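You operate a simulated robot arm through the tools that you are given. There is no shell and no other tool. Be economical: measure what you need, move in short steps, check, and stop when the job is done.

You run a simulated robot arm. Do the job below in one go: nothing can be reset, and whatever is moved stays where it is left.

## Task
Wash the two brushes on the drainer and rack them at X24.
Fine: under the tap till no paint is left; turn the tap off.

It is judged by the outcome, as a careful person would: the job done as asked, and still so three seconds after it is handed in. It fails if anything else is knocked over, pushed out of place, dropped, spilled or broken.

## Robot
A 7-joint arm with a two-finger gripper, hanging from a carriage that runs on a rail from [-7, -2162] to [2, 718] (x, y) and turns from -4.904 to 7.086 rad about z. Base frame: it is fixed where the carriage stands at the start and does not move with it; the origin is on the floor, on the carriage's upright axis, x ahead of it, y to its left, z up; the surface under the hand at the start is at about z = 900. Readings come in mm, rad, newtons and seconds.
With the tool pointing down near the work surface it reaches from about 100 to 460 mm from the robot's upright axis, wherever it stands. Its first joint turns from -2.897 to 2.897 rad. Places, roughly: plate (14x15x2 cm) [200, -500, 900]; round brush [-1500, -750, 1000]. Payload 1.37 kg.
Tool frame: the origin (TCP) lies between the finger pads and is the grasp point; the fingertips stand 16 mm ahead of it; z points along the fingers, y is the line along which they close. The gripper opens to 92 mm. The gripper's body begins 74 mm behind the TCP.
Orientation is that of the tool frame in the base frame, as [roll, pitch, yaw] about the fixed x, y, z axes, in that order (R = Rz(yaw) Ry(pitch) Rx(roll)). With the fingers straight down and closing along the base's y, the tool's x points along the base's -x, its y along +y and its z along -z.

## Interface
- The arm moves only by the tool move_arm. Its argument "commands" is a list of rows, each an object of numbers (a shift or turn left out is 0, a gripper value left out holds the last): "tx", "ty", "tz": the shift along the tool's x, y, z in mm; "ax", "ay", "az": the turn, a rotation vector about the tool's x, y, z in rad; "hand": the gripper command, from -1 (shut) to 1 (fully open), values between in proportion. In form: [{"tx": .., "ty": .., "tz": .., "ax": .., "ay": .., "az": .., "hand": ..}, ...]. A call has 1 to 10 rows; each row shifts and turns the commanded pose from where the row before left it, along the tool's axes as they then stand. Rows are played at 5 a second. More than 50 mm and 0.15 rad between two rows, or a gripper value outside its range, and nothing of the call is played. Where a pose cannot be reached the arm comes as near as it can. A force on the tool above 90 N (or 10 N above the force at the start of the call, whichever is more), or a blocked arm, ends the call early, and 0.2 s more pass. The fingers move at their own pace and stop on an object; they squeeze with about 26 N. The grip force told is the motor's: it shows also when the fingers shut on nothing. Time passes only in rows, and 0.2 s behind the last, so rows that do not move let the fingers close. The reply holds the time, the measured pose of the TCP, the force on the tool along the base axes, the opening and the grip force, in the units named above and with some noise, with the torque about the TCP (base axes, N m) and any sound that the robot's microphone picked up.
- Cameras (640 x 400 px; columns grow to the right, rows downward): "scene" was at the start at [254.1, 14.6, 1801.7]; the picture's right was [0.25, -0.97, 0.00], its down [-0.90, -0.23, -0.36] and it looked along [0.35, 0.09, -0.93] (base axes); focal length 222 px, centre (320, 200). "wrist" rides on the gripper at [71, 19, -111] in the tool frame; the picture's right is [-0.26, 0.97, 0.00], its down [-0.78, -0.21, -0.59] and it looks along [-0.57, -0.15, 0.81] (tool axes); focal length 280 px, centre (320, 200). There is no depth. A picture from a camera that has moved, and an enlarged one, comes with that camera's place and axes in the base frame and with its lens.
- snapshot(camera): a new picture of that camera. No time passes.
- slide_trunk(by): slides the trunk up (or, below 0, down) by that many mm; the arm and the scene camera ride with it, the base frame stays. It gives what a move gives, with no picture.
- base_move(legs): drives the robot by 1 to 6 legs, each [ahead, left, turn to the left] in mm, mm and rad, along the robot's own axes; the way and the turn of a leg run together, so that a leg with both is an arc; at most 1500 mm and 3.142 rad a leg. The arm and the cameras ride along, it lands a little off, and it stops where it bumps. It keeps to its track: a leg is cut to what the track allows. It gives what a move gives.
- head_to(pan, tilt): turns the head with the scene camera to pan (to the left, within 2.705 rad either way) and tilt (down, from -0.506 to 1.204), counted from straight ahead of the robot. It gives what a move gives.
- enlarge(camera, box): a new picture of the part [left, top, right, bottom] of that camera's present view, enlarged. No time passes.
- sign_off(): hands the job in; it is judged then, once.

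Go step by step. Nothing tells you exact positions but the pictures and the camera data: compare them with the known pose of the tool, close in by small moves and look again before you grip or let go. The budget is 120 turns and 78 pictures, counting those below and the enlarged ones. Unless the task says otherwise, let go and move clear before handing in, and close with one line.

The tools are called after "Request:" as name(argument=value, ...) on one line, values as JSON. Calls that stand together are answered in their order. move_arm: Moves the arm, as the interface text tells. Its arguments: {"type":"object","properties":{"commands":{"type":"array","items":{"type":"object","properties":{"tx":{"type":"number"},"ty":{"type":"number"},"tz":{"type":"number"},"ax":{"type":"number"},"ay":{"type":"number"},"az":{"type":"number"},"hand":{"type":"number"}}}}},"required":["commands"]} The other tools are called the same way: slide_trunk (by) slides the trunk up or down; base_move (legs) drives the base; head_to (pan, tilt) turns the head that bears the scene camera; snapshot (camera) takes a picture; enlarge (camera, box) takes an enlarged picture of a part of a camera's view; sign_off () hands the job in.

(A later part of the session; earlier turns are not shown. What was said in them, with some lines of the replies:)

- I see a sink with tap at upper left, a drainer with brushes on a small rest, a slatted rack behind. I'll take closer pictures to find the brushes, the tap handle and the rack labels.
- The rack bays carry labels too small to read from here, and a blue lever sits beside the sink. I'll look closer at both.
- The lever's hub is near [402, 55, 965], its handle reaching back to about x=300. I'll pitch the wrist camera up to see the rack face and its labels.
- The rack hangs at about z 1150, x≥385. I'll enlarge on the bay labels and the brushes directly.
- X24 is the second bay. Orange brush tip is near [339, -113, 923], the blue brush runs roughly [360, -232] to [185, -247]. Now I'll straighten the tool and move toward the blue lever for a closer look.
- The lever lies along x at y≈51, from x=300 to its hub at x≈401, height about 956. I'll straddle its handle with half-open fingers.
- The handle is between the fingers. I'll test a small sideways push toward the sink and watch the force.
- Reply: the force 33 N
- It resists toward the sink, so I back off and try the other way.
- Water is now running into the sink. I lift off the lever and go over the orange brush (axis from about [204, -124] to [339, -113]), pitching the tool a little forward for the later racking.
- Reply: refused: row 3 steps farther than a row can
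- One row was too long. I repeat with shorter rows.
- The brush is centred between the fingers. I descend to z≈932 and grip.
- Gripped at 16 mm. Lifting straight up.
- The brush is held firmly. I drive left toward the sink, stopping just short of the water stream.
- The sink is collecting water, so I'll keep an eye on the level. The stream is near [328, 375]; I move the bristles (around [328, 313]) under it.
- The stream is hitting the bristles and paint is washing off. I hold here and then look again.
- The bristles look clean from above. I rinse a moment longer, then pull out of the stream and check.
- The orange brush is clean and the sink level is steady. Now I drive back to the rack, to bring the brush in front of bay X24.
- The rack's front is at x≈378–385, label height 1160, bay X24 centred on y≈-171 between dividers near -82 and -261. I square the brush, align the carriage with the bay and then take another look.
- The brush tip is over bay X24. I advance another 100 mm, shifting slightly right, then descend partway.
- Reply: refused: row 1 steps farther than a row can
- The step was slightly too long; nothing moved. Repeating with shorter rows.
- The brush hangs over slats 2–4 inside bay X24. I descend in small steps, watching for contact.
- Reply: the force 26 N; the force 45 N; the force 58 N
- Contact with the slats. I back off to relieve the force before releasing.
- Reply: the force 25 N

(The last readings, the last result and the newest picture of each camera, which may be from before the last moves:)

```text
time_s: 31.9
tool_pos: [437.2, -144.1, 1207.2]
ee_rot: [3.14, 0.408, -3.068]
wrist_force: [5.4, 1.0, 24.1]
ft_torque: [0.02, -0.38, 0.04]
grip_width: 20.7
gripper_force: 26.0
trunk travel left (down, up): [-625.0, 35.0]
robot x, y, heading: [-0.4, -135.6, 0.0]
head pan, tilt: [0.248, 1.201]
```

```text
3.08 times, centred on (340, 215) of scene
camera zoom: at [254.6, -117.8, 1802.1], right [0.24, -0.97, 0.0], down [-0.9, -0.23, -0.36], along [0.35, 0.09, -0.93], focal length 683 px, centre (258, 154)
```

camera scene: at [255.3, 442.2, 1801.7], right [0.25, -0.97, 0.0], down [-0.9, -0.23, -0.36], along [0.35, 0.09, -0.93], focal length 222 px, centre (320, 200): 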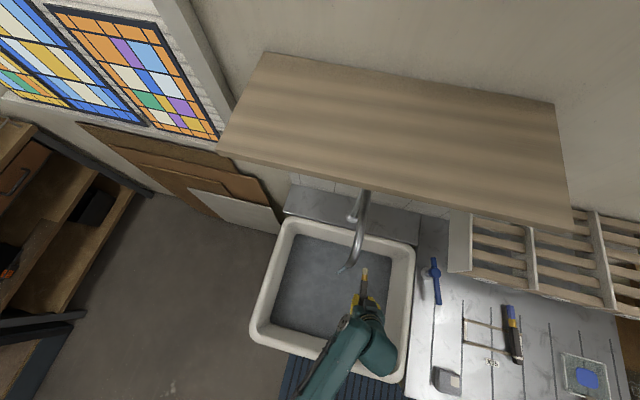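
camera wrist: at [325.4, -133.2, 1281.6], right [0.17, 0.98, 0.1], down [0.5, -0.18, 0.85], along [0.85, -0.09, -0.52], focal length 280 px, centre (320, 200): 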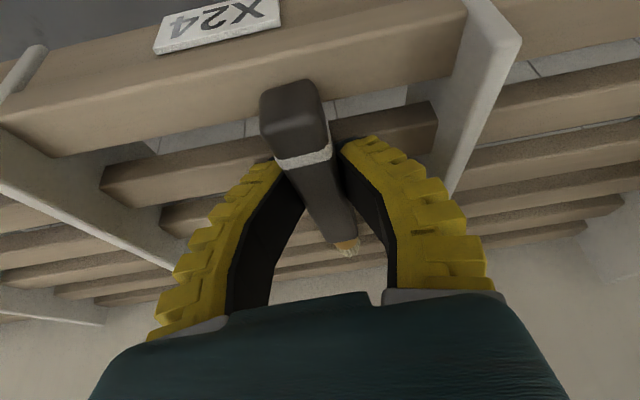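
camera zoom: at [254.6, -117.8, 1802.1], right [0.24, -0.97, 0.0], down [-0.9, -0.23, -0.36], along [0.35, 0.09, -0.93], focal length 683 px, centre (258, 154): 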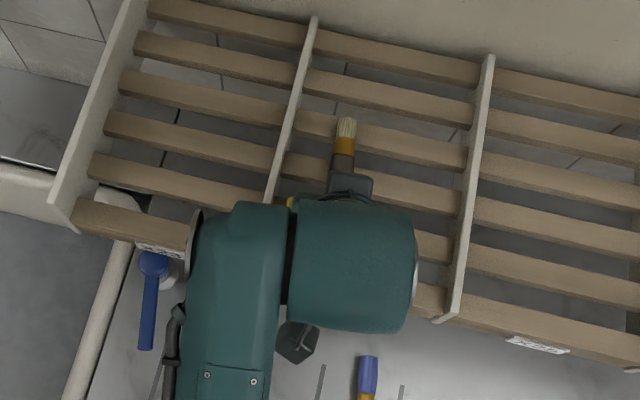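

Request:
move_arm(commands=[{"tz": -2, "tx": -0.8}, {"hand": -0.2}, {"hand": 0.0}, {}, {}])

Request:
snapshot(camera="wrist")

```text
time_s: 33.1
tool_pos: [433.7, -145.1, 1205.9]
ee_rot: [3.141, 0.4, -3.066]
wrist_force: [5.9, 0.4, 13.2]
ft_torque: [0.02, -0.02, -0.05]
grip_width: 45.6
gripper_force: 0.1
trunk travel left (down, up): [-625.0, 35.0]
robot x, y, heading: [4.2, -131.5, -0.003]
head pan, tilt: [0.248, 1.201]
```

```text
35 pictures are left
camera wrist: at [323.8, -133.5, 1282.4], right [0.17, 0.98, 0.1], down [0.5, -0.17, 0.85], along [0.85, -0.09, -0.52], focal length 280 px, centre (320, 200)
```

wrist: 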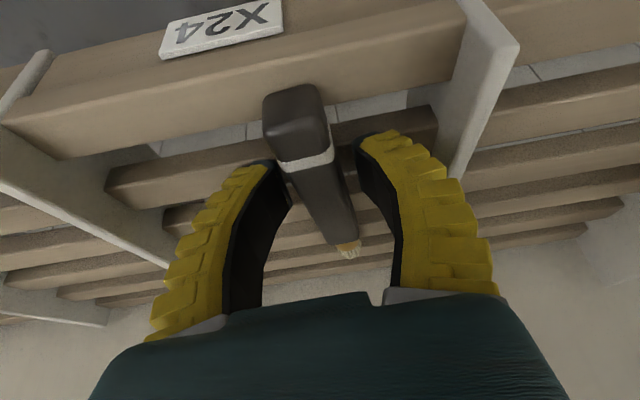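

The brush rests on the slats. I lift straight up and back away.

Request:
move_arm(commands=[{"tz": -27.6, "tx": -11.7}, {"tz": -27.6, "tx": -11.7}, {"tx": 43, "tz": -18}, {"tx": 43, "tz": -18}, {"tx": 43, "tz": -18}, {"tx": 43, "tz": -18}])

Request:
enlarge(camera="scene", box=[260, 130, 500, 330])

Request:
snapshot(camera="wrist")

```text
time_s: 34.5
tool_pos: [246.5, -157.2, 1267.1]
ee_rot: [-3.141, 0.402, -3.067]
wrist_force: [0.9, 0.6, 0.5]
ft_torque: [0.02, 0.09, 0.0]
grip_width: 49.0
gripper_force: 2.1
trunk travel left (down, up): [-625.0, 35.0]
robot x, y, heading: [1.2, -131.6, -0.003]
head pan, tilt: [0.248, 1.201]
```

```text
2.00 times, centred on (380, 230) of scene
camera zoom: at [254.0, -117.8, 1801.9], right [0.24, -0.97, 0.0], down [-0.9, -0.23, -0.36], along [0.35, 0.09, -0.93], focal length 444 px, centre (200, 140)
```

zoom: 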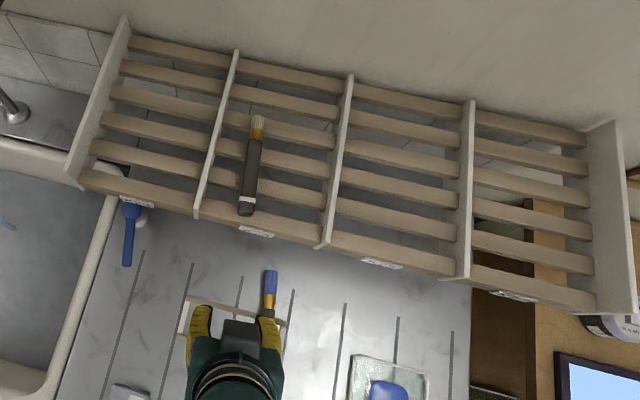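

```text
33 pictures are left
camera wrist: at [136.7, -146.3, 1342.7], right [0.17, 0.98, 0.1], down [0.5, -0.18, 0.85], along [0.85, -0.09, -0.52], focal length 280 px, centre (320, 200)
```

wrist: 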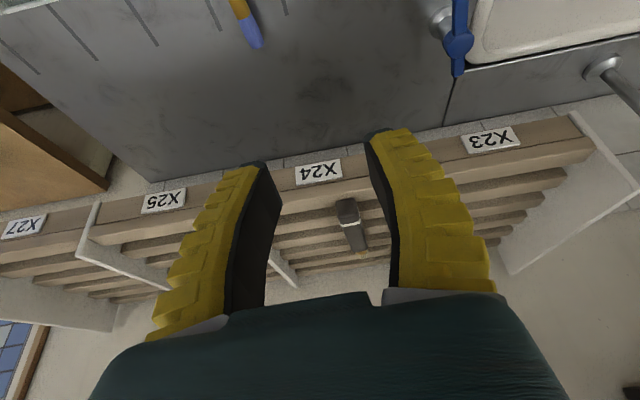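

The orange brush is racked in X24. Now the blue brush, around [235, -241] at grip point.

Request:
move_arm(commands=[{"ty": -40, "tx": 8}, {"ty": -41, "tx": 8}, {"tz": 42, "tx": 18}, {"tz": 42, "tx": 18}, {"tz": 42, "tx": 18}, {"tz": 42, "tx": 18}, {"tz": 42, "tx": 18}, {"tz": 42, "tx": 18}])

Request:
snapshot(camera="wrist")

Request:
enlarge(camera="scene", box=[200, 130, 520, 330])

```text
time_s: 36.3
tool_pos: [238.7, -240.5, 986.2]
ee_rot: [-3.141, 0.401, -3.067]
wrist_force: [-0.1, -0.2, 0.0]
ft_torque: [0.0, 0.01, -0.07]
grip_width: 49.1
gripper_force: 2.1
trunk travel left (down, up): [-625.0, 35.0]
robot x, y, heading: [-0.8, -129.8, 0.001]
head pan, tilt: [0.248, 1.201]
```

```text
32 pictures are left
camera wrist: at [127.6, -228.8, 1061.3], right [0.17, 0.98, 0.1], down [0.5, -0.17, 0.85], along [0.85, -0.09, -0.52], focal length 280 px, centre (320, 200)
```

wrist: 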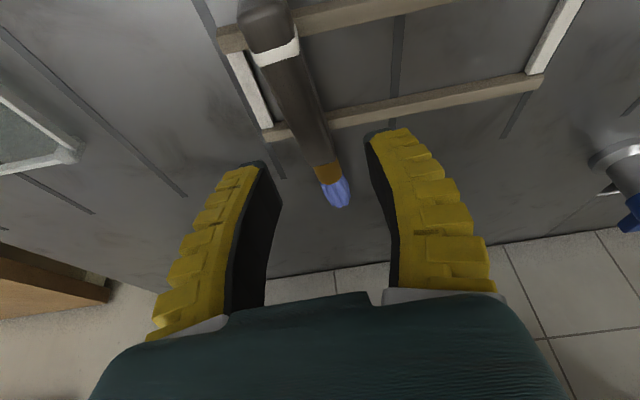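

```text
2.00 times, centred on (360, 230) of scene
camera zoom: at [253.8, -117.9, 1801.8], right [0.24, -0.97, 0.0], down [-0.9, -0.23, -0.36], along [0.35, 0.09, -0.93], focal length 444 px, centre (240, 140)
```

zoom: 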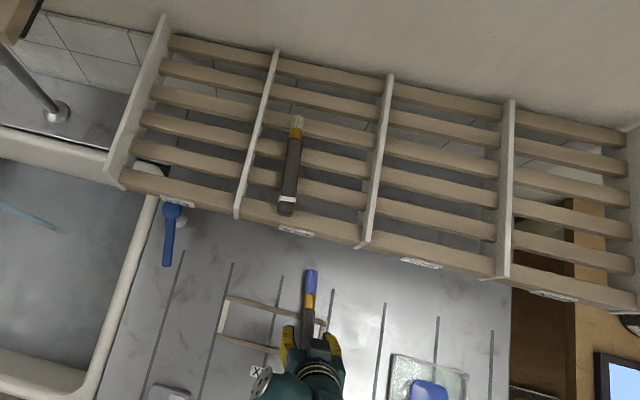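

The blue brush's axis is at about y=-247 here, close to the tray's low side bar. I centre on it, narrow the fingers, and descend gently with force checks.

Request:
move_arm(commands=[{"ty": -6, "tx": 9.2, "tz": -3.9, "hand": -0.2}, {"tz": 18.4, "tx": 7.8}, {"tz": 18.4, "tx": 7.8}, {}])

Request:
snapshot(camera="wrist")

```text
time_s: 37.3
tool_pos: [227.1, -248.0, 945.3]
ee_rot: [-3.141, 0.4, -3.066]
wrist_force: [0.3, -0.7, 0.6]
ft_torque: [0.01, 0.01, -0.03]
grip_width: 40.1
gripper_force: 2.3
trunk travel left (down, up): [-625.0, 35.0]
robot x, y, heading: [-1.3, -131.2, -0.0]
head pan, tilt: [0.248, 1.201]
```

```text
30 pictures are left
camera wrist: at [117.6, -236.1, 1020.9], right [0.17, 0.98, 0.1], down [0.5, -0.17, 0.85], along [0.85, -0.09, -0.52], focal length 280 px, centre (320, 200)
```

wrist: 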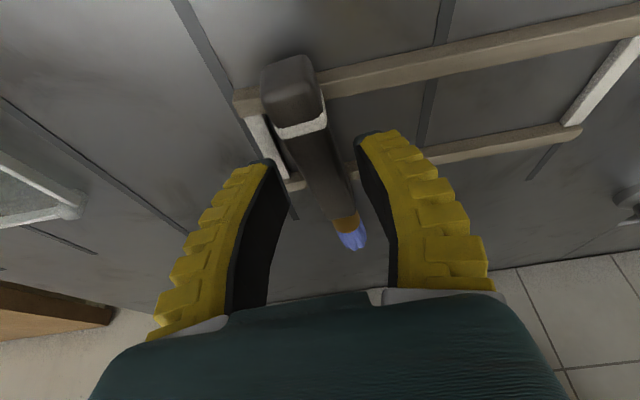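

Request:
move_arm(commands=[{"tz": 9.2, "tx": 3.9}, {"tz": 4.6, "tx": 2}, {}])

Request:
move_arm(commands=[{"tz": 3.7, "tx": 1.6}, {}])

```text
time_s: 38.1
tool_pos: [228.0, -247.8, 929.4]
ee_rot: [3.141, 0.399, -3.066]
wrist_force: [-0.5, -0.2, 0.0]
ft_torque: [0.02, -0.03, -0.01]
grip_width: 40.2
gripper_force: 2.4
trunk travel left (down, up): [-625.0, 35.0]
robot x, y, heading: [-1.2, -129.4, -0.005]
head pan, tilt: [0.248, 1.201]
```

```text
time_s: 38.7
tool_pos: [227.6, -248.7, 926.5]
ee_rot: [-3.141, 0.399, -3.067]
wrist_force: [-0.1, 0.4, -1.1]
ft_torque: [-0.01, 0.03, 0.0]
grip_width: 40.0
gripper_force: 2.8
trunk travel left (down, up): [-625.0, 35.0]
robot x, y, heading: [1.3, -134.0, -0.008]
head pan, tilt: [0.248, 1.201]
```

Request:
move_arm(commands=[{"tz": 2.8, "tx": 1.2}, {}, {"hand": -1}, {}, {}, {}])

Request:
move_arm(commands=[{"tz": -9.2, "tx": -3.9}, {"tz": -27.6, "tx": -11.7}, {"tz": -36.8, "tx": -15.6}, {"tz": -36.8, "tx": -15.6}])

Request:
snapshot(camera="wrist")

```text
time_s: 40.1
tool_pos: [227.7, -248.2, 923.2]
ee_rot: [-3.141, 0.403, -3.066]
wrist_force: [-4.3, 2.0, 13.6]
ft_torque: [0.0, 0.04, 0.16]
grip_width: 16.9
gripper_force: 26.1
trunk travel left (down, up): [-625.0, 35.0]
robot x, y, heading: [0.6, -134.4, -0.008]
head pan, tilt: [0.248, 1.201]
```

```text
time_s: 41.1
tool_pos: [227.3, -247.4, 1043.8]
ee_rot: [-3.141, 0.398, -3.066]
wrist_force: [-0.2, 0.4, -0.7]
ft_torque: [0.01, 0.03, -0.02]
grip_width: 11.7
gripper_force: 25.8
trunk travel left (down, up): [-625.0, 35.0]
robot x, y, heading: [-0.1, -131.0, -0.004]
head pan, tilt: [0.248, 1.201]
```

```text
29 pictures are left
camera wrist: at [116.8, -235.3, 1119.1], right [0.17, 0.98, 0.1], down [0.5, -0.17, 0.85], along [0.85, -0.09, -0.52], focal length 280 px, centre (320, 200)
```

wrist: 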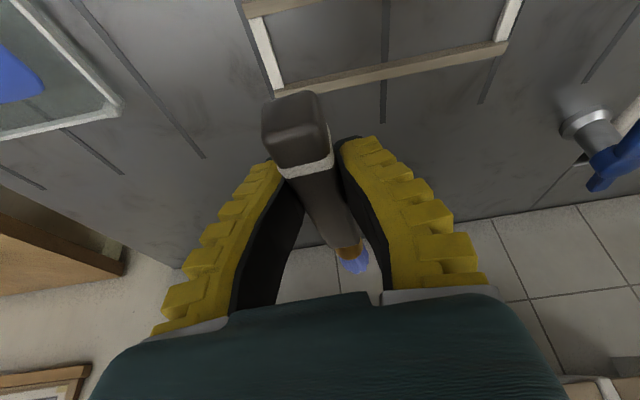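

The blue brush is held. I drive it to the sink, stopping short of the stream.

Request:
base_move(legs=[[0, 550, 0]])

Request:
enlarge(camera="scene", box=[240, 180, 440, 305])

```text
time_s: 44.3
tool_pos: [228.9, 303.8, 1043.4]
ee_rot: [-3.142, 0.399, -3.067]
wrist_force: [-0.2, 0.6, -1.2]
ft_torque: [-0.03, 0.03, 0.0]
grip_width: 11.8
gripper_force: 25.8
trunk travel left (down, up): [-625.0, 35.0]
robot x, y, heading: [-0.1, 419.1, -0.006]
head pan, tilt: [0.248, 1.201]
```

```text
3.20 times, centred on (340, 242) of scene
camera zoom: at [255.4, 432.1, 1801.7], right [0.24, -0.97, 0.0], down [-0.9, -0.23, -0.36], along [0.35, 0.09, -0.93], focal length 711 px, centre (256, 64)
```

zoom: 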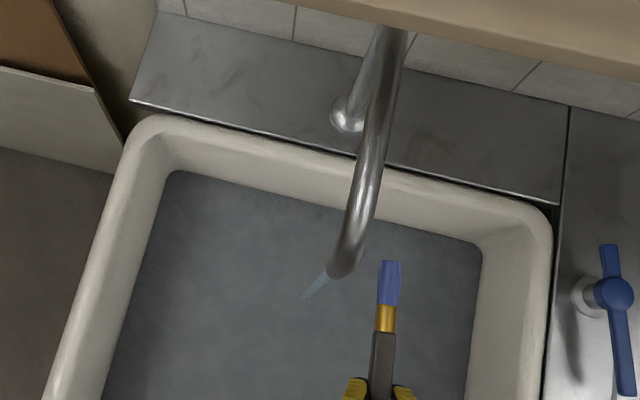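

Water level is essentially unchanged. Moving the blue bristles under the stream.

Request:
move_arm(commands=[{"ty": 32, "tx": 0}, {"ty": 32}, {}, {}, {}, {}, {}, {}, {}, {}])

Request:
enlarge(camera="scene", box=[310, 240, 374, 280])

```text
time_s: 46.5
tool_pos: [224.3, 365.8, 1043.7]
ee_rot: [3.141, 0.399, -3.07]
wrist_force: [-0.1, 0.0, -1.2]
ft_torque: [-0.02, 0.04, -0.02]
grip_width: 12.1
gripper_force: 26.7
trunk travel left (down, up): [-625.0, 35.0]
robot x, y, heading: [-0.9, 418.3, -0.01]
head pan, tilt: [0.248, 1.201]
```

```text
10.00 times, centred on (342, 260) of scene
camera zoom: at [255.4, 432.1, 1801.7], right [0.24, -0.97, 0.0], down [-0.9, -0.23, -0.36], along [0.35, 0.09, -0.93], focal length 2221 px, centre (100, -400)
```

zoom: 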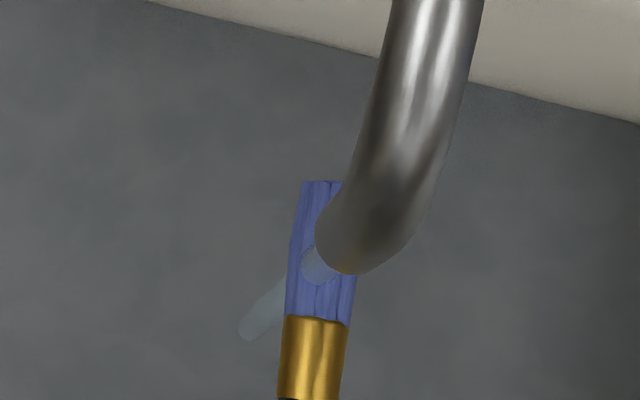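

Stream is on the bristles. I let it rinse, sweeping a little along the bristles.

Request:
move_arm(commands=[{}, {}, {}, {}, {}, {}, {}, {}, {}, {}])

Request:
move_arm(commands=[{"tx": 9.2, "tz": -3.9}, {}, {}, {"tx": -9.2, "tz": 3.9}, {}, {}, {"tx": -9.2, "tz": 3.9}, {}, {}, {}])

Request:
enlarge(camera="scene", box=[310, 240, 374, 280])

```text
time_s: 48.7
tool_pos: [224.1, 366.8, 1044.0]
ee_rot: [-3.141, 0.399, -3.069]
wrist_force: [-0.5, 0.1, -0.5]
ft_torque: [0.04, 0.03, 0.01]
grip_width: 12.0
gripper_force: 26.0
trunk travel left (down, up): [-625.0, 35.0]
robot x, y, heading: [0.2, 417.0, -0.004]
head pan, tilt: [0.248, 1.201]
```

```text
time_s: 50.9
tool_pos: [234.8, 366.1, 1043.8]
ee_rot: [-3.141, 0.398, -3.069]
wrist_force: [-0.4, -0.4, -0.6]
ft_torque: [0.01, 0.06, 0.0]
grip_width: 11.9
gripper_force: 26.3
trunk travel left (down, up): [-625.0, 35.0]
robot x, y, heading: [0.5, 419.0, -0.007]
head pan, tilt: [0.248, 1.201]
```

```text
10.00 times, centred on (342, 260) of scene
camera zoom: at [255.4, 432.1, 1801.7], right [0.24, -0.97, 0.0], down [-0.9, -0.23, -0.36], along [0.35, 0.09, -0.93], focal length 2221 px, centre (100, -400)
```

zoom: 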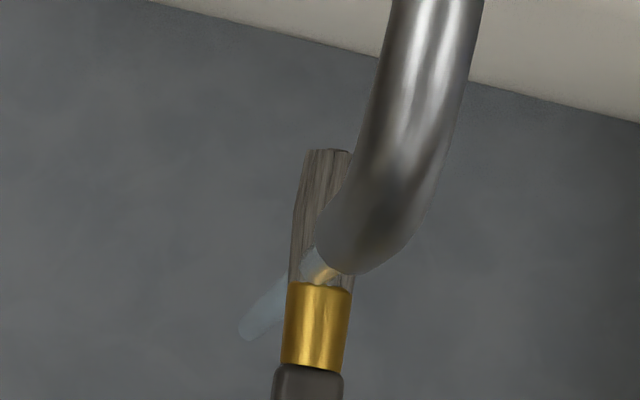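

Mostly off, though still greyish. I rinse longer mid-bristle.

Request:
move_arm(commands=[{"tx": 13, "tz": -5.5}, {}, {}, {}, {}, {}, {}, {}, {}, {}])

Request:
move_arm(commands=[{}, {}, {}, {}, {}, {}, {}, {}, {}, {}])

Request:
enlarge(camera="scene", box=[310, 240, 374, 280])

```text
time_s: 53.1
tool_pos: [220.6, 366.8, 1042.9]
ee_rot: [-3.141, 0.399, -3.068]
wrist_force: [-0.1, -0.5, -1.6]
ft_torque: [-0.01, 0.04, 0.0]
grip_width: 11.8
gripper_force: 25.6
trunk travel left (down, up): [-625.0, 35.0]
robot x, y, heading: [1.3, 416.6, -0.006]
head pan, tilt: [0.248, 1.201]
```

```text
time_s: 55.3
tool_pos: [221.1, 366.1, 1043.4]
ee_rot: [3.141, 0.399, -3.068]
wrist_force: [-0.3, -0.1, -0.7]
ft_torque: [0.02, 0.02, 0.02]
grip_width: 11.9
gripper_force: 25.7
trunk travel left (down, up): [-625.0, 35.0]
robot x, y, heading: [0.6, 419.4, -0.004]
head pan, tilt: [0.248, 1.201]
```

```text
10.00 times, centred on (342, 260) of scene
camera zoom: at [255.4, 432.1, 1801.7], right [0.24, -0.97, 0.0], down [-0.9, -0.23, -0.36], along [0.35, 0.09, -0.93], focal length 2221 px, centre (100, -400)
```

zoom: 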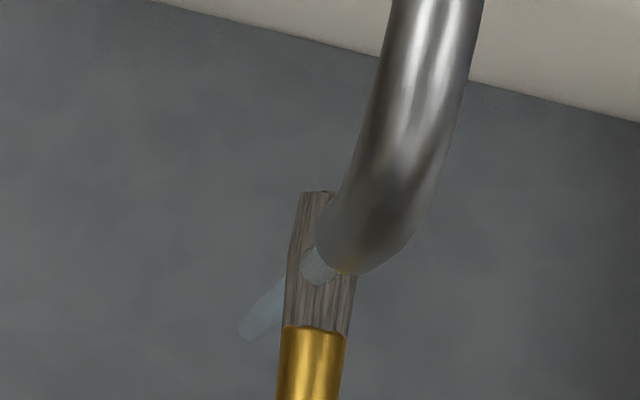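

The colour isn't changing any more. I pull it out and inspect in clear light.

Request:
move_arm(commands=[{"ty": -35}, {"ty": -35}])

Request:
enlarge(camera="scene", box=[328, 245, 392, 285])

Request:
enlarge(camera="wrist", box=[300, 200, 400, 300])

```text
time_s: 55.9
tool_pos: [226.0, 297.2, 1043.1]
ee_rot: [3.14, 0.399, -3.069]
wrist_force: [-0.4, 0.5, -0.4]
ft_torque: [-0.01, 0.0, -0.03]
grip_width: 12.2
gripper_force: 25.9
trunk travel left (down, up): [-625.0, 35.0]
robot x, y, heading: [3.4, 415.3, -0.004]
head pan, tilt: [0.248, 1.201]
```

```text
10.00 times, centred on (360, 265) of scene
camera zoom: at [255.3, 432.1, 1801.7], right [0.24, -0.97, 0.0], down [-0.9, -0.23, -0.36], along [0.35, 0.09, -0.93], focal length 2221 px, centre (-80, -450)
```

zoom: 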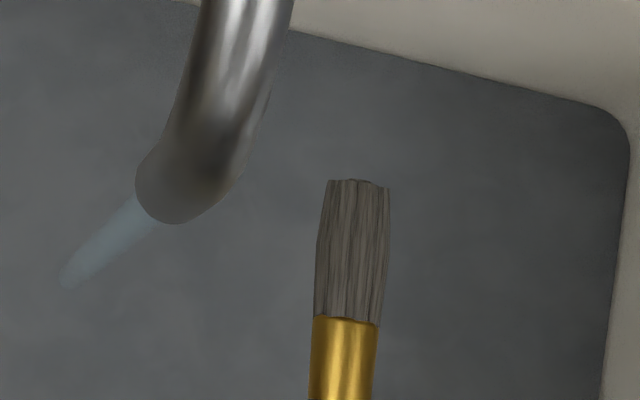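

```text
4.00 times, centred on (350, 250) of wrist
camera zoom: at [114.9, 308.5, 1119.3], right [0.17, 0.98, 0.1], down [0.5, -0.18, 0.85], along [0.85, -0.09, -0.52], focal length 1122 px, centre (200, 0)
```

zoom: 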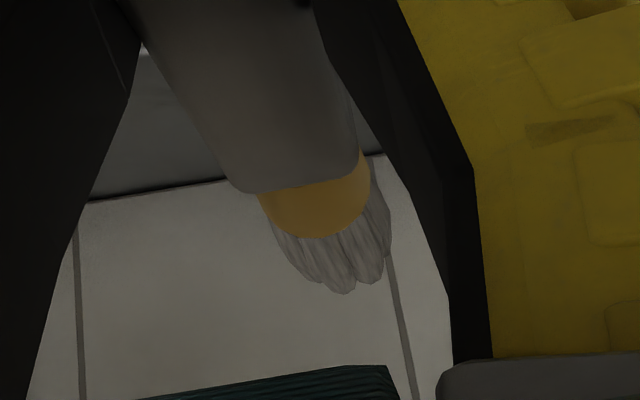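

The blue brush is clean too (uniform natural grey). I drive it to the rack, aligned with the right part of bay X24.

Request:
base_move(legs=[[0, -622, 0]])

Request:
move_arm(commands=[{"tz": -41, "tx": -17}, {"tz": -41, "tx": -17}, {"tz": -41, "tx": -17}, {"tz": -41, "tx": -17}, {"tz": -41, "tx": -17}, {"ty": 38}, {"ty": 38}, {"ty": 38}])

```text
time_s: 59.4
tool_pos: [221.9, -321.6, 1044.9]
ee_rot: [-3.141, 0.398, -3.072]
wrist_force: [0.1, 0.2, -0.9]
ft_torque: [-0.03, 0.01, -0.01]
grip_width: 12.0
gripper_force: 26.0
trunk travel left (down, up): [-625.0, 35.0]
robot x, y, heading: [0.9, -198.9, -0.011]
head pan, tilt: [0.248, 1.201]
```

```text
time_s: 61.2
tool_pos: [213.8, -208.8, 1266.8]
ee_rot: [3.141, 0.399, -3.072]
wrist_force: [0.2, 0.3, -1.8]
ft_torque: [0.03, 0.04, 0.01]
grip_width: 11.9
gripper_force: 25.8
trunk travel left (down, up): [-625.0, 35.0]
robot x, y, heading: [-2.3, -199.1, -0.009]
head pan, tilt: [0.248, 1.201]
```

Request:
move_arm(commands=[{"tx": -29.7, "tz": 12.6, "ty": -2.5}, {"tx": -29.7, "tz": 12.6, "ty": -2.5}, {"tx": -29.7, "tz": 12.6, "ty": -2.5}, {"tx": -29.7, "tz": 12.6, "ty": -2.5}, {"tx": -29.7, "tz": 12.6, "ty": -2.5}, {"tx": -29.7, "tz": 12.6, "ty": -2.5}, {"tx": -29.7, "tz": 12.6, "ty": -2.5}])

Request:
snapshot(camera="wrist")

Request:
enlarge(camera="scene", box=[220, 120, 420, 280])

```text
time_s: 62.8
tool_pos: [440.3, -210.5, 1265.2]
ee_rot: [3.14, 0.398, -3.072]
wrist_force: [0.5, 0.2, -1.2]
ft_torque: [0.01, 0.03, -0.04]
grip_width: 12.2
gripper_force: 26.1
trunk travel left (down, up): [-625.0, 35.0]
robot x, y, heading: [2.8, -200.2, -0.012]
head pan, tilt: [0.248, 1.201]
```

```text
22 pictures are left
camera wrist: at [329.4, -198.3, 1341.4], right [0.17, 0.98, 0.1], down [0.5, -0.18, 0.85], along [0.85, -0.1, -0.52], focal length 280 px, centre (320, 200)
```

wrist: 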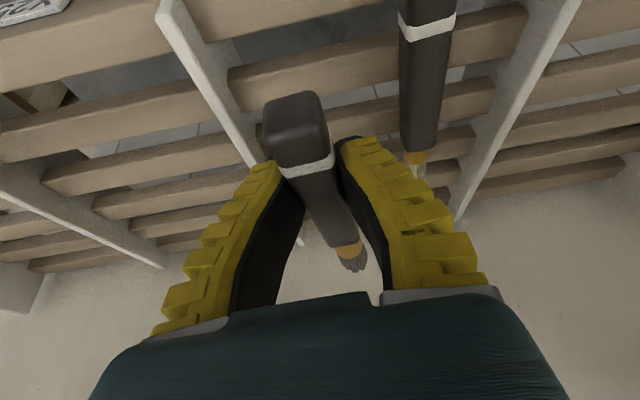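

```text
2.50 times, centred on (320, 200) of scene
camera zoom: at [253.4, -187.2, 1801.7], right [0.24, -0.97, 0.0], down [-0.91, -0.22, -0.36], along [0.35, 0.09, -0.93], focal length 555 px, centre (320, 200)
```

zoom: 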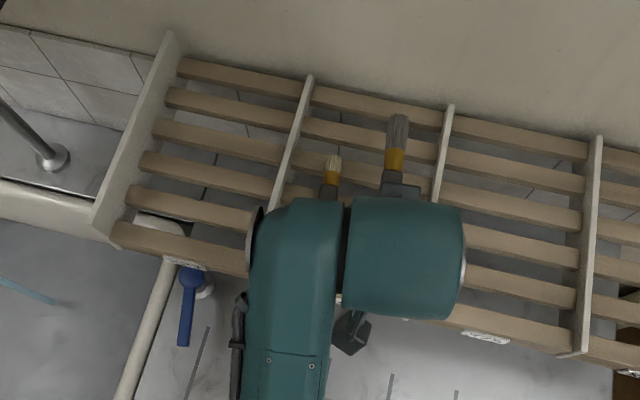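

B hangs well between the divider and the first brush. Descending.

Request:
move_arm(commands=[{"tz": 20.7, "tx": 8.8}, {"tz": 20.7, "tx": 8.8}, {}])

Request:
move_arm(commands=[{"tz": 4.6, "tx": 2}, {}])

Request:
move_arm(commands=[{"tz": 3.7, "tx": 1.6}, {}])

Request:
snapshot(camera="wrist")

```text
time_s: 63.6
tool_pos: [439.2, -210.0, 1221.4]
ee_rot: [3.14, 0.399, -3.072]
wrist_force: [0.0, 0.8, -0.5]
ft_torque: [-0.04, 0.04, -0.01]
grip_width: 12.4
gripper_force: 25.5
trunk travel left (down, up): [-625.0, 35.0]
robot x, y, heading: [-2.1, -198.1, -0.015]
head pan, tilt: [0.248, 1.201]
```

```text
time_s: 64.2
tool_pos: [440.6, -210.7, 1215.3]
ee_rot: [-3.142, 0.4, -3.071]
wrist_force: [0.7, -0.6, -0.3]
ft_torque: [0.02, 0.02, 0.0]
grip_width: 11.7
gripper_force: 26.1
trunk travel left (down, up): [-625.0, 35.0]
robot x, y, heading: [-0.5, -199.8, -0.012]
head pan, tilt: [0.248, 1.201]
```

```text
time_s: 64.8
tool_pos: [439.8, -209.5, 1211.1]
ee_rot: [-3.141, 0.401, -3.072]
wrist_force: [-0.3, -0.2, -1.2]
ft_torque: [0.01, 0.05, -0.01]
grip_width: 11.8
gripper_force: 25.6
trunk travel left (down, up): [-625.0, 35.0]
robot x, y, heading: [-1.1, -201.0, -0.007]
head pan, tilt: [0.248, 1.201]
```

```text
20 pictures are left
camera wrist: at [329.3, -198.2, 1287.2], right [0.17, 0.98, 0.1], down [0.5, -0.18, 0.85], along [0.85, -0.1, -0.52], focal length 280 px, centre (320, 200)
```

wrist: 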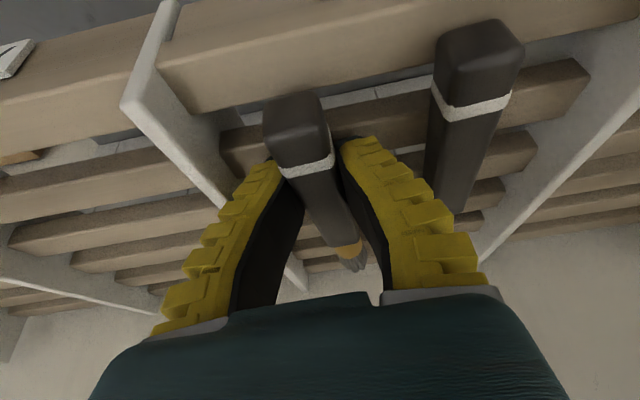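

Request:
move_arm(commands=[{"tz": 2.8, "tx": 1.2}, {}])

Request:
move_arm(commands=[{"tz": 2.8, "tx": 1.2}, {}])

```text
time_s: 65.4
tool_pos: [439.9, -210.9, 1208.1]
ee_rot: [3.14, 0.4, -3.072]
wrist_force: [-0.4, -0.4, -0.6]
ft_torque: [-0.01, 0.0, 0.0]
grip_width: 11.9
gripper_force: 25.6
trunk travel left (down, up): [-625.0, 35.0]
robot x, y, heading: [0.1, -200.0, -0.006]
head pan, tilt: [0.248, 1.201]
```

```text
time_s: 66.0
tool_pos: [441.0, -211.2, 1208.6]
ee_rot: [3.141, 0.406, -3.074]
wrist_force: [-5.5, 0.4, 16.9]
ft_torque: [0.02, 0.19, -0.03]
grip_width: 12.2
gripper_force: 26.2
trunk travel left (down, up): [-625.0, 35.0]
robot x, y, heading: [-0.8, -200.5, -0.007]
head pan, tilt: [0.248, 1.201]
```

Contact at z≈1208. Releasing.

Request:
move_arm(commands=[{"tz": -1, "tx": -0.4}, {"hand": -0.5}, {"hand": -0.2}, {"hand": 0.0}, {}, {}])

Request:
snapshot(camera="wrist")

```text
time_s: 67.4
tool_pos: [442.2, -210.6, 1207.2]
ee_rot: [3.141, 0.401, -3.07]
wrist_force: [4.0, 1.3, 12.2]
ft_torque: [0.03, -0.02, 0.0]
grip_width: 45.7
gripper_force: 0.0
trunk travel left (down, up): [-625.0, 35.0]
robot x, y, heading: [0.0, -201.4, -0.007]
head pan, tilt: [0.248, 1.201]
```

```text
19 pictures are left
camera wrist: at [331.1, -198.4, 1282.5], right [0.17, 0.98, 0.1], down [0.5, -0.18, 0.85], along [0.85, -0.1, -0.52], focal length 280 px, centre (320, 200)
```

wrist: 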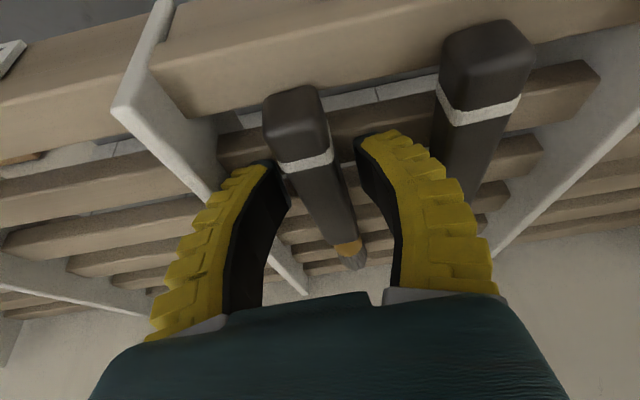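

Released cleanly. I lift up and back off.

Request:
move_arm(commands=[{"tz": -27.6, "tx": -11.7}, {"tz": -27.6, "tx": -11.7}, {"tx": 43, "tz": -18}, {"tx": 43, "tz": -18}, {"tx": 43, "tz": -18}, {"tx": 43, "tz": -18}])

Request:
enlarge(camera="scene", box=[180, 120, 420, 330])

```text
time_s: 68.8
tool_pos: [254.7, -222.5, 1266.1]
ee_rot: [3.142, 0.401, -3.073]
wrist_force: [-0.2, 0.1, -0.6]
ft_torque: [0.02, 0.06, -0.01]
grip_width: 49.2
gripper_force: 1.9
trunk travel left (down, up): [-625.0, 35.0]
robot x, y, heading: [-0.5, -201.4, -0.008]
head pan, tilt: [0.248, 1.201]
```

```text
1.90 times, centred on (300, 225) of scene
camera zoom: at [253.9, -187.2, 1801.9], right [0.24, -0.97, 0.0], down [-0.91, -0.22, -0.36], along [0.35, 0.09, -0.93], focal length 423 px, centre (358, 152)
```

zoom: 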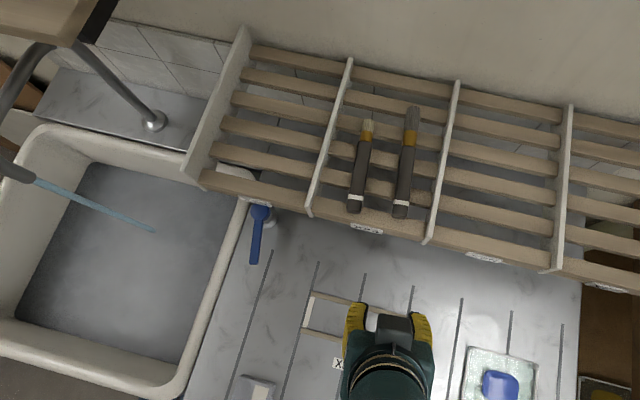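

Both brushes are lying in X24. Now to the tap lever: I straighten the tool and line up with its handle (tip near y≈33).

Request:
base_move(legs=[[0, 255, 0]])

Request:
move_arm(commands=[{"tz": 42, "tx": 18}, {"tz": 42, "tx": 18}, {"tz": 42, "tx": 18}, {"tz": 42, "tx": 18}, {"tz": 37, "tx": 16}, {"ay": 0.13}, {"ay": 0.13}, {"ay": 0.14}, {"az": 0.07}])

Request:
snapshot(camera="wrist")

```text
time_s: 70.6
tool_pos: [255.5, 32.3, 1265.4]
ee_rot: [3.141, 0.399, -3.069]
wrist_force: [-0.3, -0.7, 0.1]
ft_torque: [-0.01, -0.01, 0.01]
grip_width: 49.3
gripper_force: 2.3
trunk travel left (down, up): [-625.0, 35.0]
robot x, y, heading: [-3.4, 57.3, -0.004]
head pan, tilt: [0.248, 1.201]
```

```text
time_s: 72.6
tool_pos: [254.5, 32.7, 1042.7]
ee_rot: [3.141, -0.001, -3.141]
wrist_force: [-0.5, -0.2, 0.2]
ft_torque: [0.03, 0.01, 0.02]
grip_width: 49.1
gripper_force: 2.5
trunk travel left (down, up): [-625.0, 35.0]
robot x, y, heading: [-0.4, 54.9, -0.006]
head pan, tilt: [0.248, 1.201]
```

```text
17 pictures are left
camera wrist: at [182.3, 52.2, 1154.9], right [0.26, 0.97, 0.0], down [0.78, -0.21, 0.59], along [0.57, -0.15, -0.81], focal length 280 px, centre (320, 200)
```

wrist: 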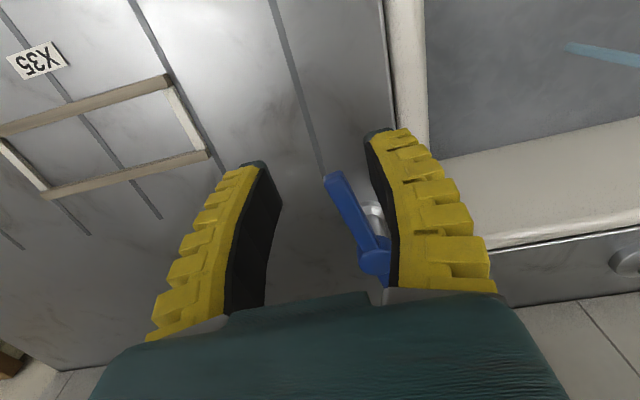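

Handle tip at about [304, 33]; the fingers will straddle it. I move over and descend, then push toward the sink to the stop.

Request:
move_arm(commands=[{"tx": -27}, {"tx": -27}, {"tz": 28}, {"tz": 28}, {"tz": 29}, {}])

Request:
move_arm(commands=[{"ty": 10}, {"ty": 10}, {"ty": 10}, {"ty": 6}, {}])

Request:
enlarge(camera="scene", box=[160, 150, 400, 300])

```text
time_s: 74.0
tool_pos: [307.2, 31.5, 957.6]
ee_rot: [3.141, -0.002, -3.14]
wrist_force: [-0.8, -0.2, 0.1]
ft_torque: [-0.02, -0.01, -0.02]
grip_width: 49.3
gripper_force: 2.3
trunk travel left (down, up): [-625.0, 35.0]
robot x, y, heading: [0.8, 54.5, -0.009]
head pan, tilt: [0.248, 1.201]
```

```text
time_s: 75.2
tool_pos: [308.0, 68.2, 957.5]
ee_rot: [3.141, 0.001, -3.14]
wrist_force: [-0.3, -2.6, -0.3]
ft_torque: [0.0, -0.03, -0.04]
grip_width: 50.6
gripper_force: 3.5
trunk travel left (down, up): [-625.0, 35.0]
robot x, y, heading: [-1.4, 58.9, -0.003]
head pan, tilt: [0.248, 1.201]
```

```text
2.67 times, centred on (280, 225) of scene
camera zoom: at [254.3, 68.1, 1801.7], right [0.24, -0.97, 0.0], down [-0.9, -0.22, -0.36], along [0.35, 0.09, -0.93], focal length 592 px, centre (427, 133)
```

zoom: 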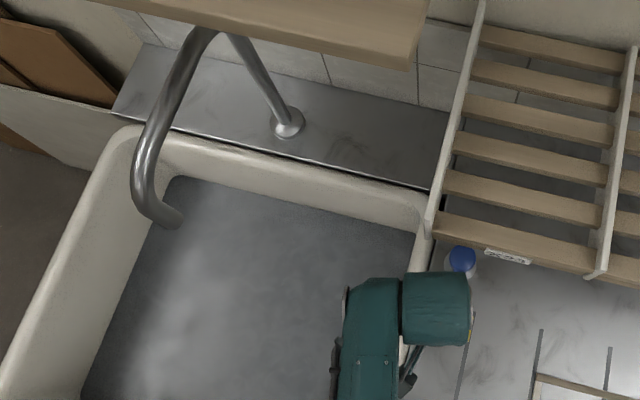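

The stream has stopped. I press a touch further to make sure it is at its stop, back off, rise and check.

Request:
move_arm(commands=[{"ty": 6}, {}, {"ty": -10}, {"ty": -12}, {"tz": -40}, {"tz": -45}, {"tx": 40}, {"tx": 40}])

Request:
snapshot(camera="scene")

Request:
enlarge(camera="scene", box=[160, 150, 400, 300])

Request:
enlarge(camera="scene", box=[340, 150, 500, 280])

```text
time_s: 77.0
tool_pos: [228.5, 52.1, 1043.2]
ee_rot: [3.14, 0.001, 3.141]
wrist_force: [0.7, 0.2, 0.6]
ft_torque: [-0.03, 0.07, -0.03]
grip_width: 49.4
gripper_force: 2.1
trunk travel left (down, up): [-625.0, 35.0]
robot x, y, heading: [2.6, 51.4, -0.007]
head pan, tilt: [0.248, 1.201]
```

```text
15 pictures are left
camera scene: at [254.6, 68.3, 1801.8], right [0.24, -0.97, 0.0], down [-0.9, -0.22, -0.36], along [0.35, 0.09, -0.93], focal length 222 px, centre (320, 200)
```

scene: 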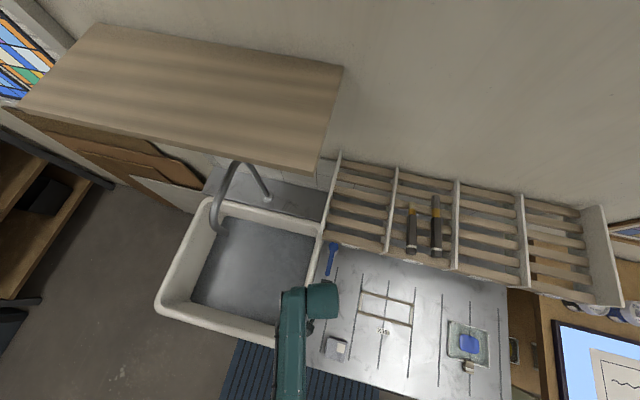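

```text
2.67 times, centred on (280, 225) of scene
camera zoom: at [254.6, 68.3, 1801.8], right [0.24, -0.97, 0.0], down [-0.9, -0.22, -0.36], along [0.35, 0.09, -0.93], focal length 592 px, centre (427, 133)
```

zoom: 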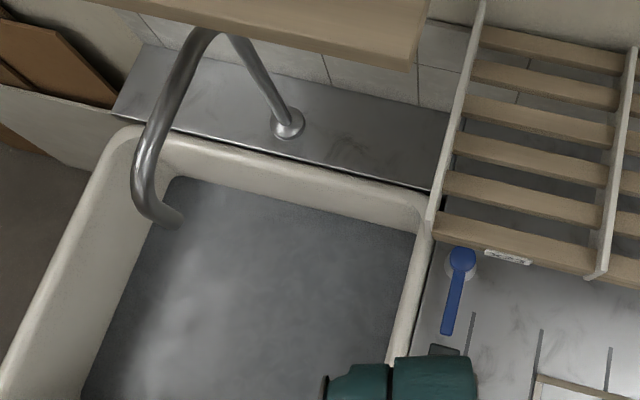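

```text
3.08 times, centred on (420, 215) of scene
camera zoom: at [254.6, 68.3, 1801.8], right [0.24, -0.97, 0.0], down [-0.9, -0.22, -0.36], along [0.35, 0.09, -0.93], focal length 683 px, centre (12, 154)
```

zoom: 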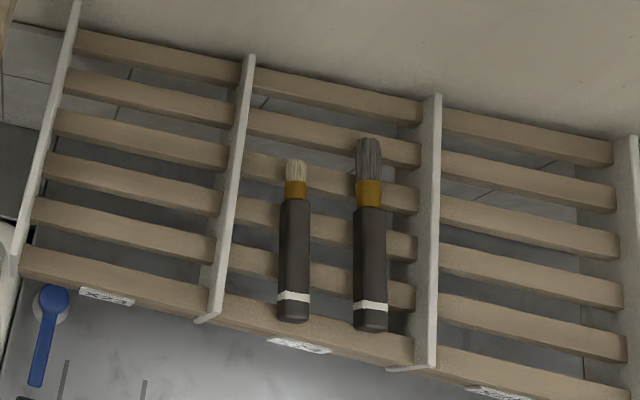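

Both brushes are clean and lying in the X24 bay, the tap is off and no water is running. The hand is clear, so I hand in.

Request:
sign_off()

```text
The job is handed in.
```

Both brushes were washed clean under the tap and racked at X24, and the tap is off; the sink still holds some dirty rinse water because it did not drain while I worked.
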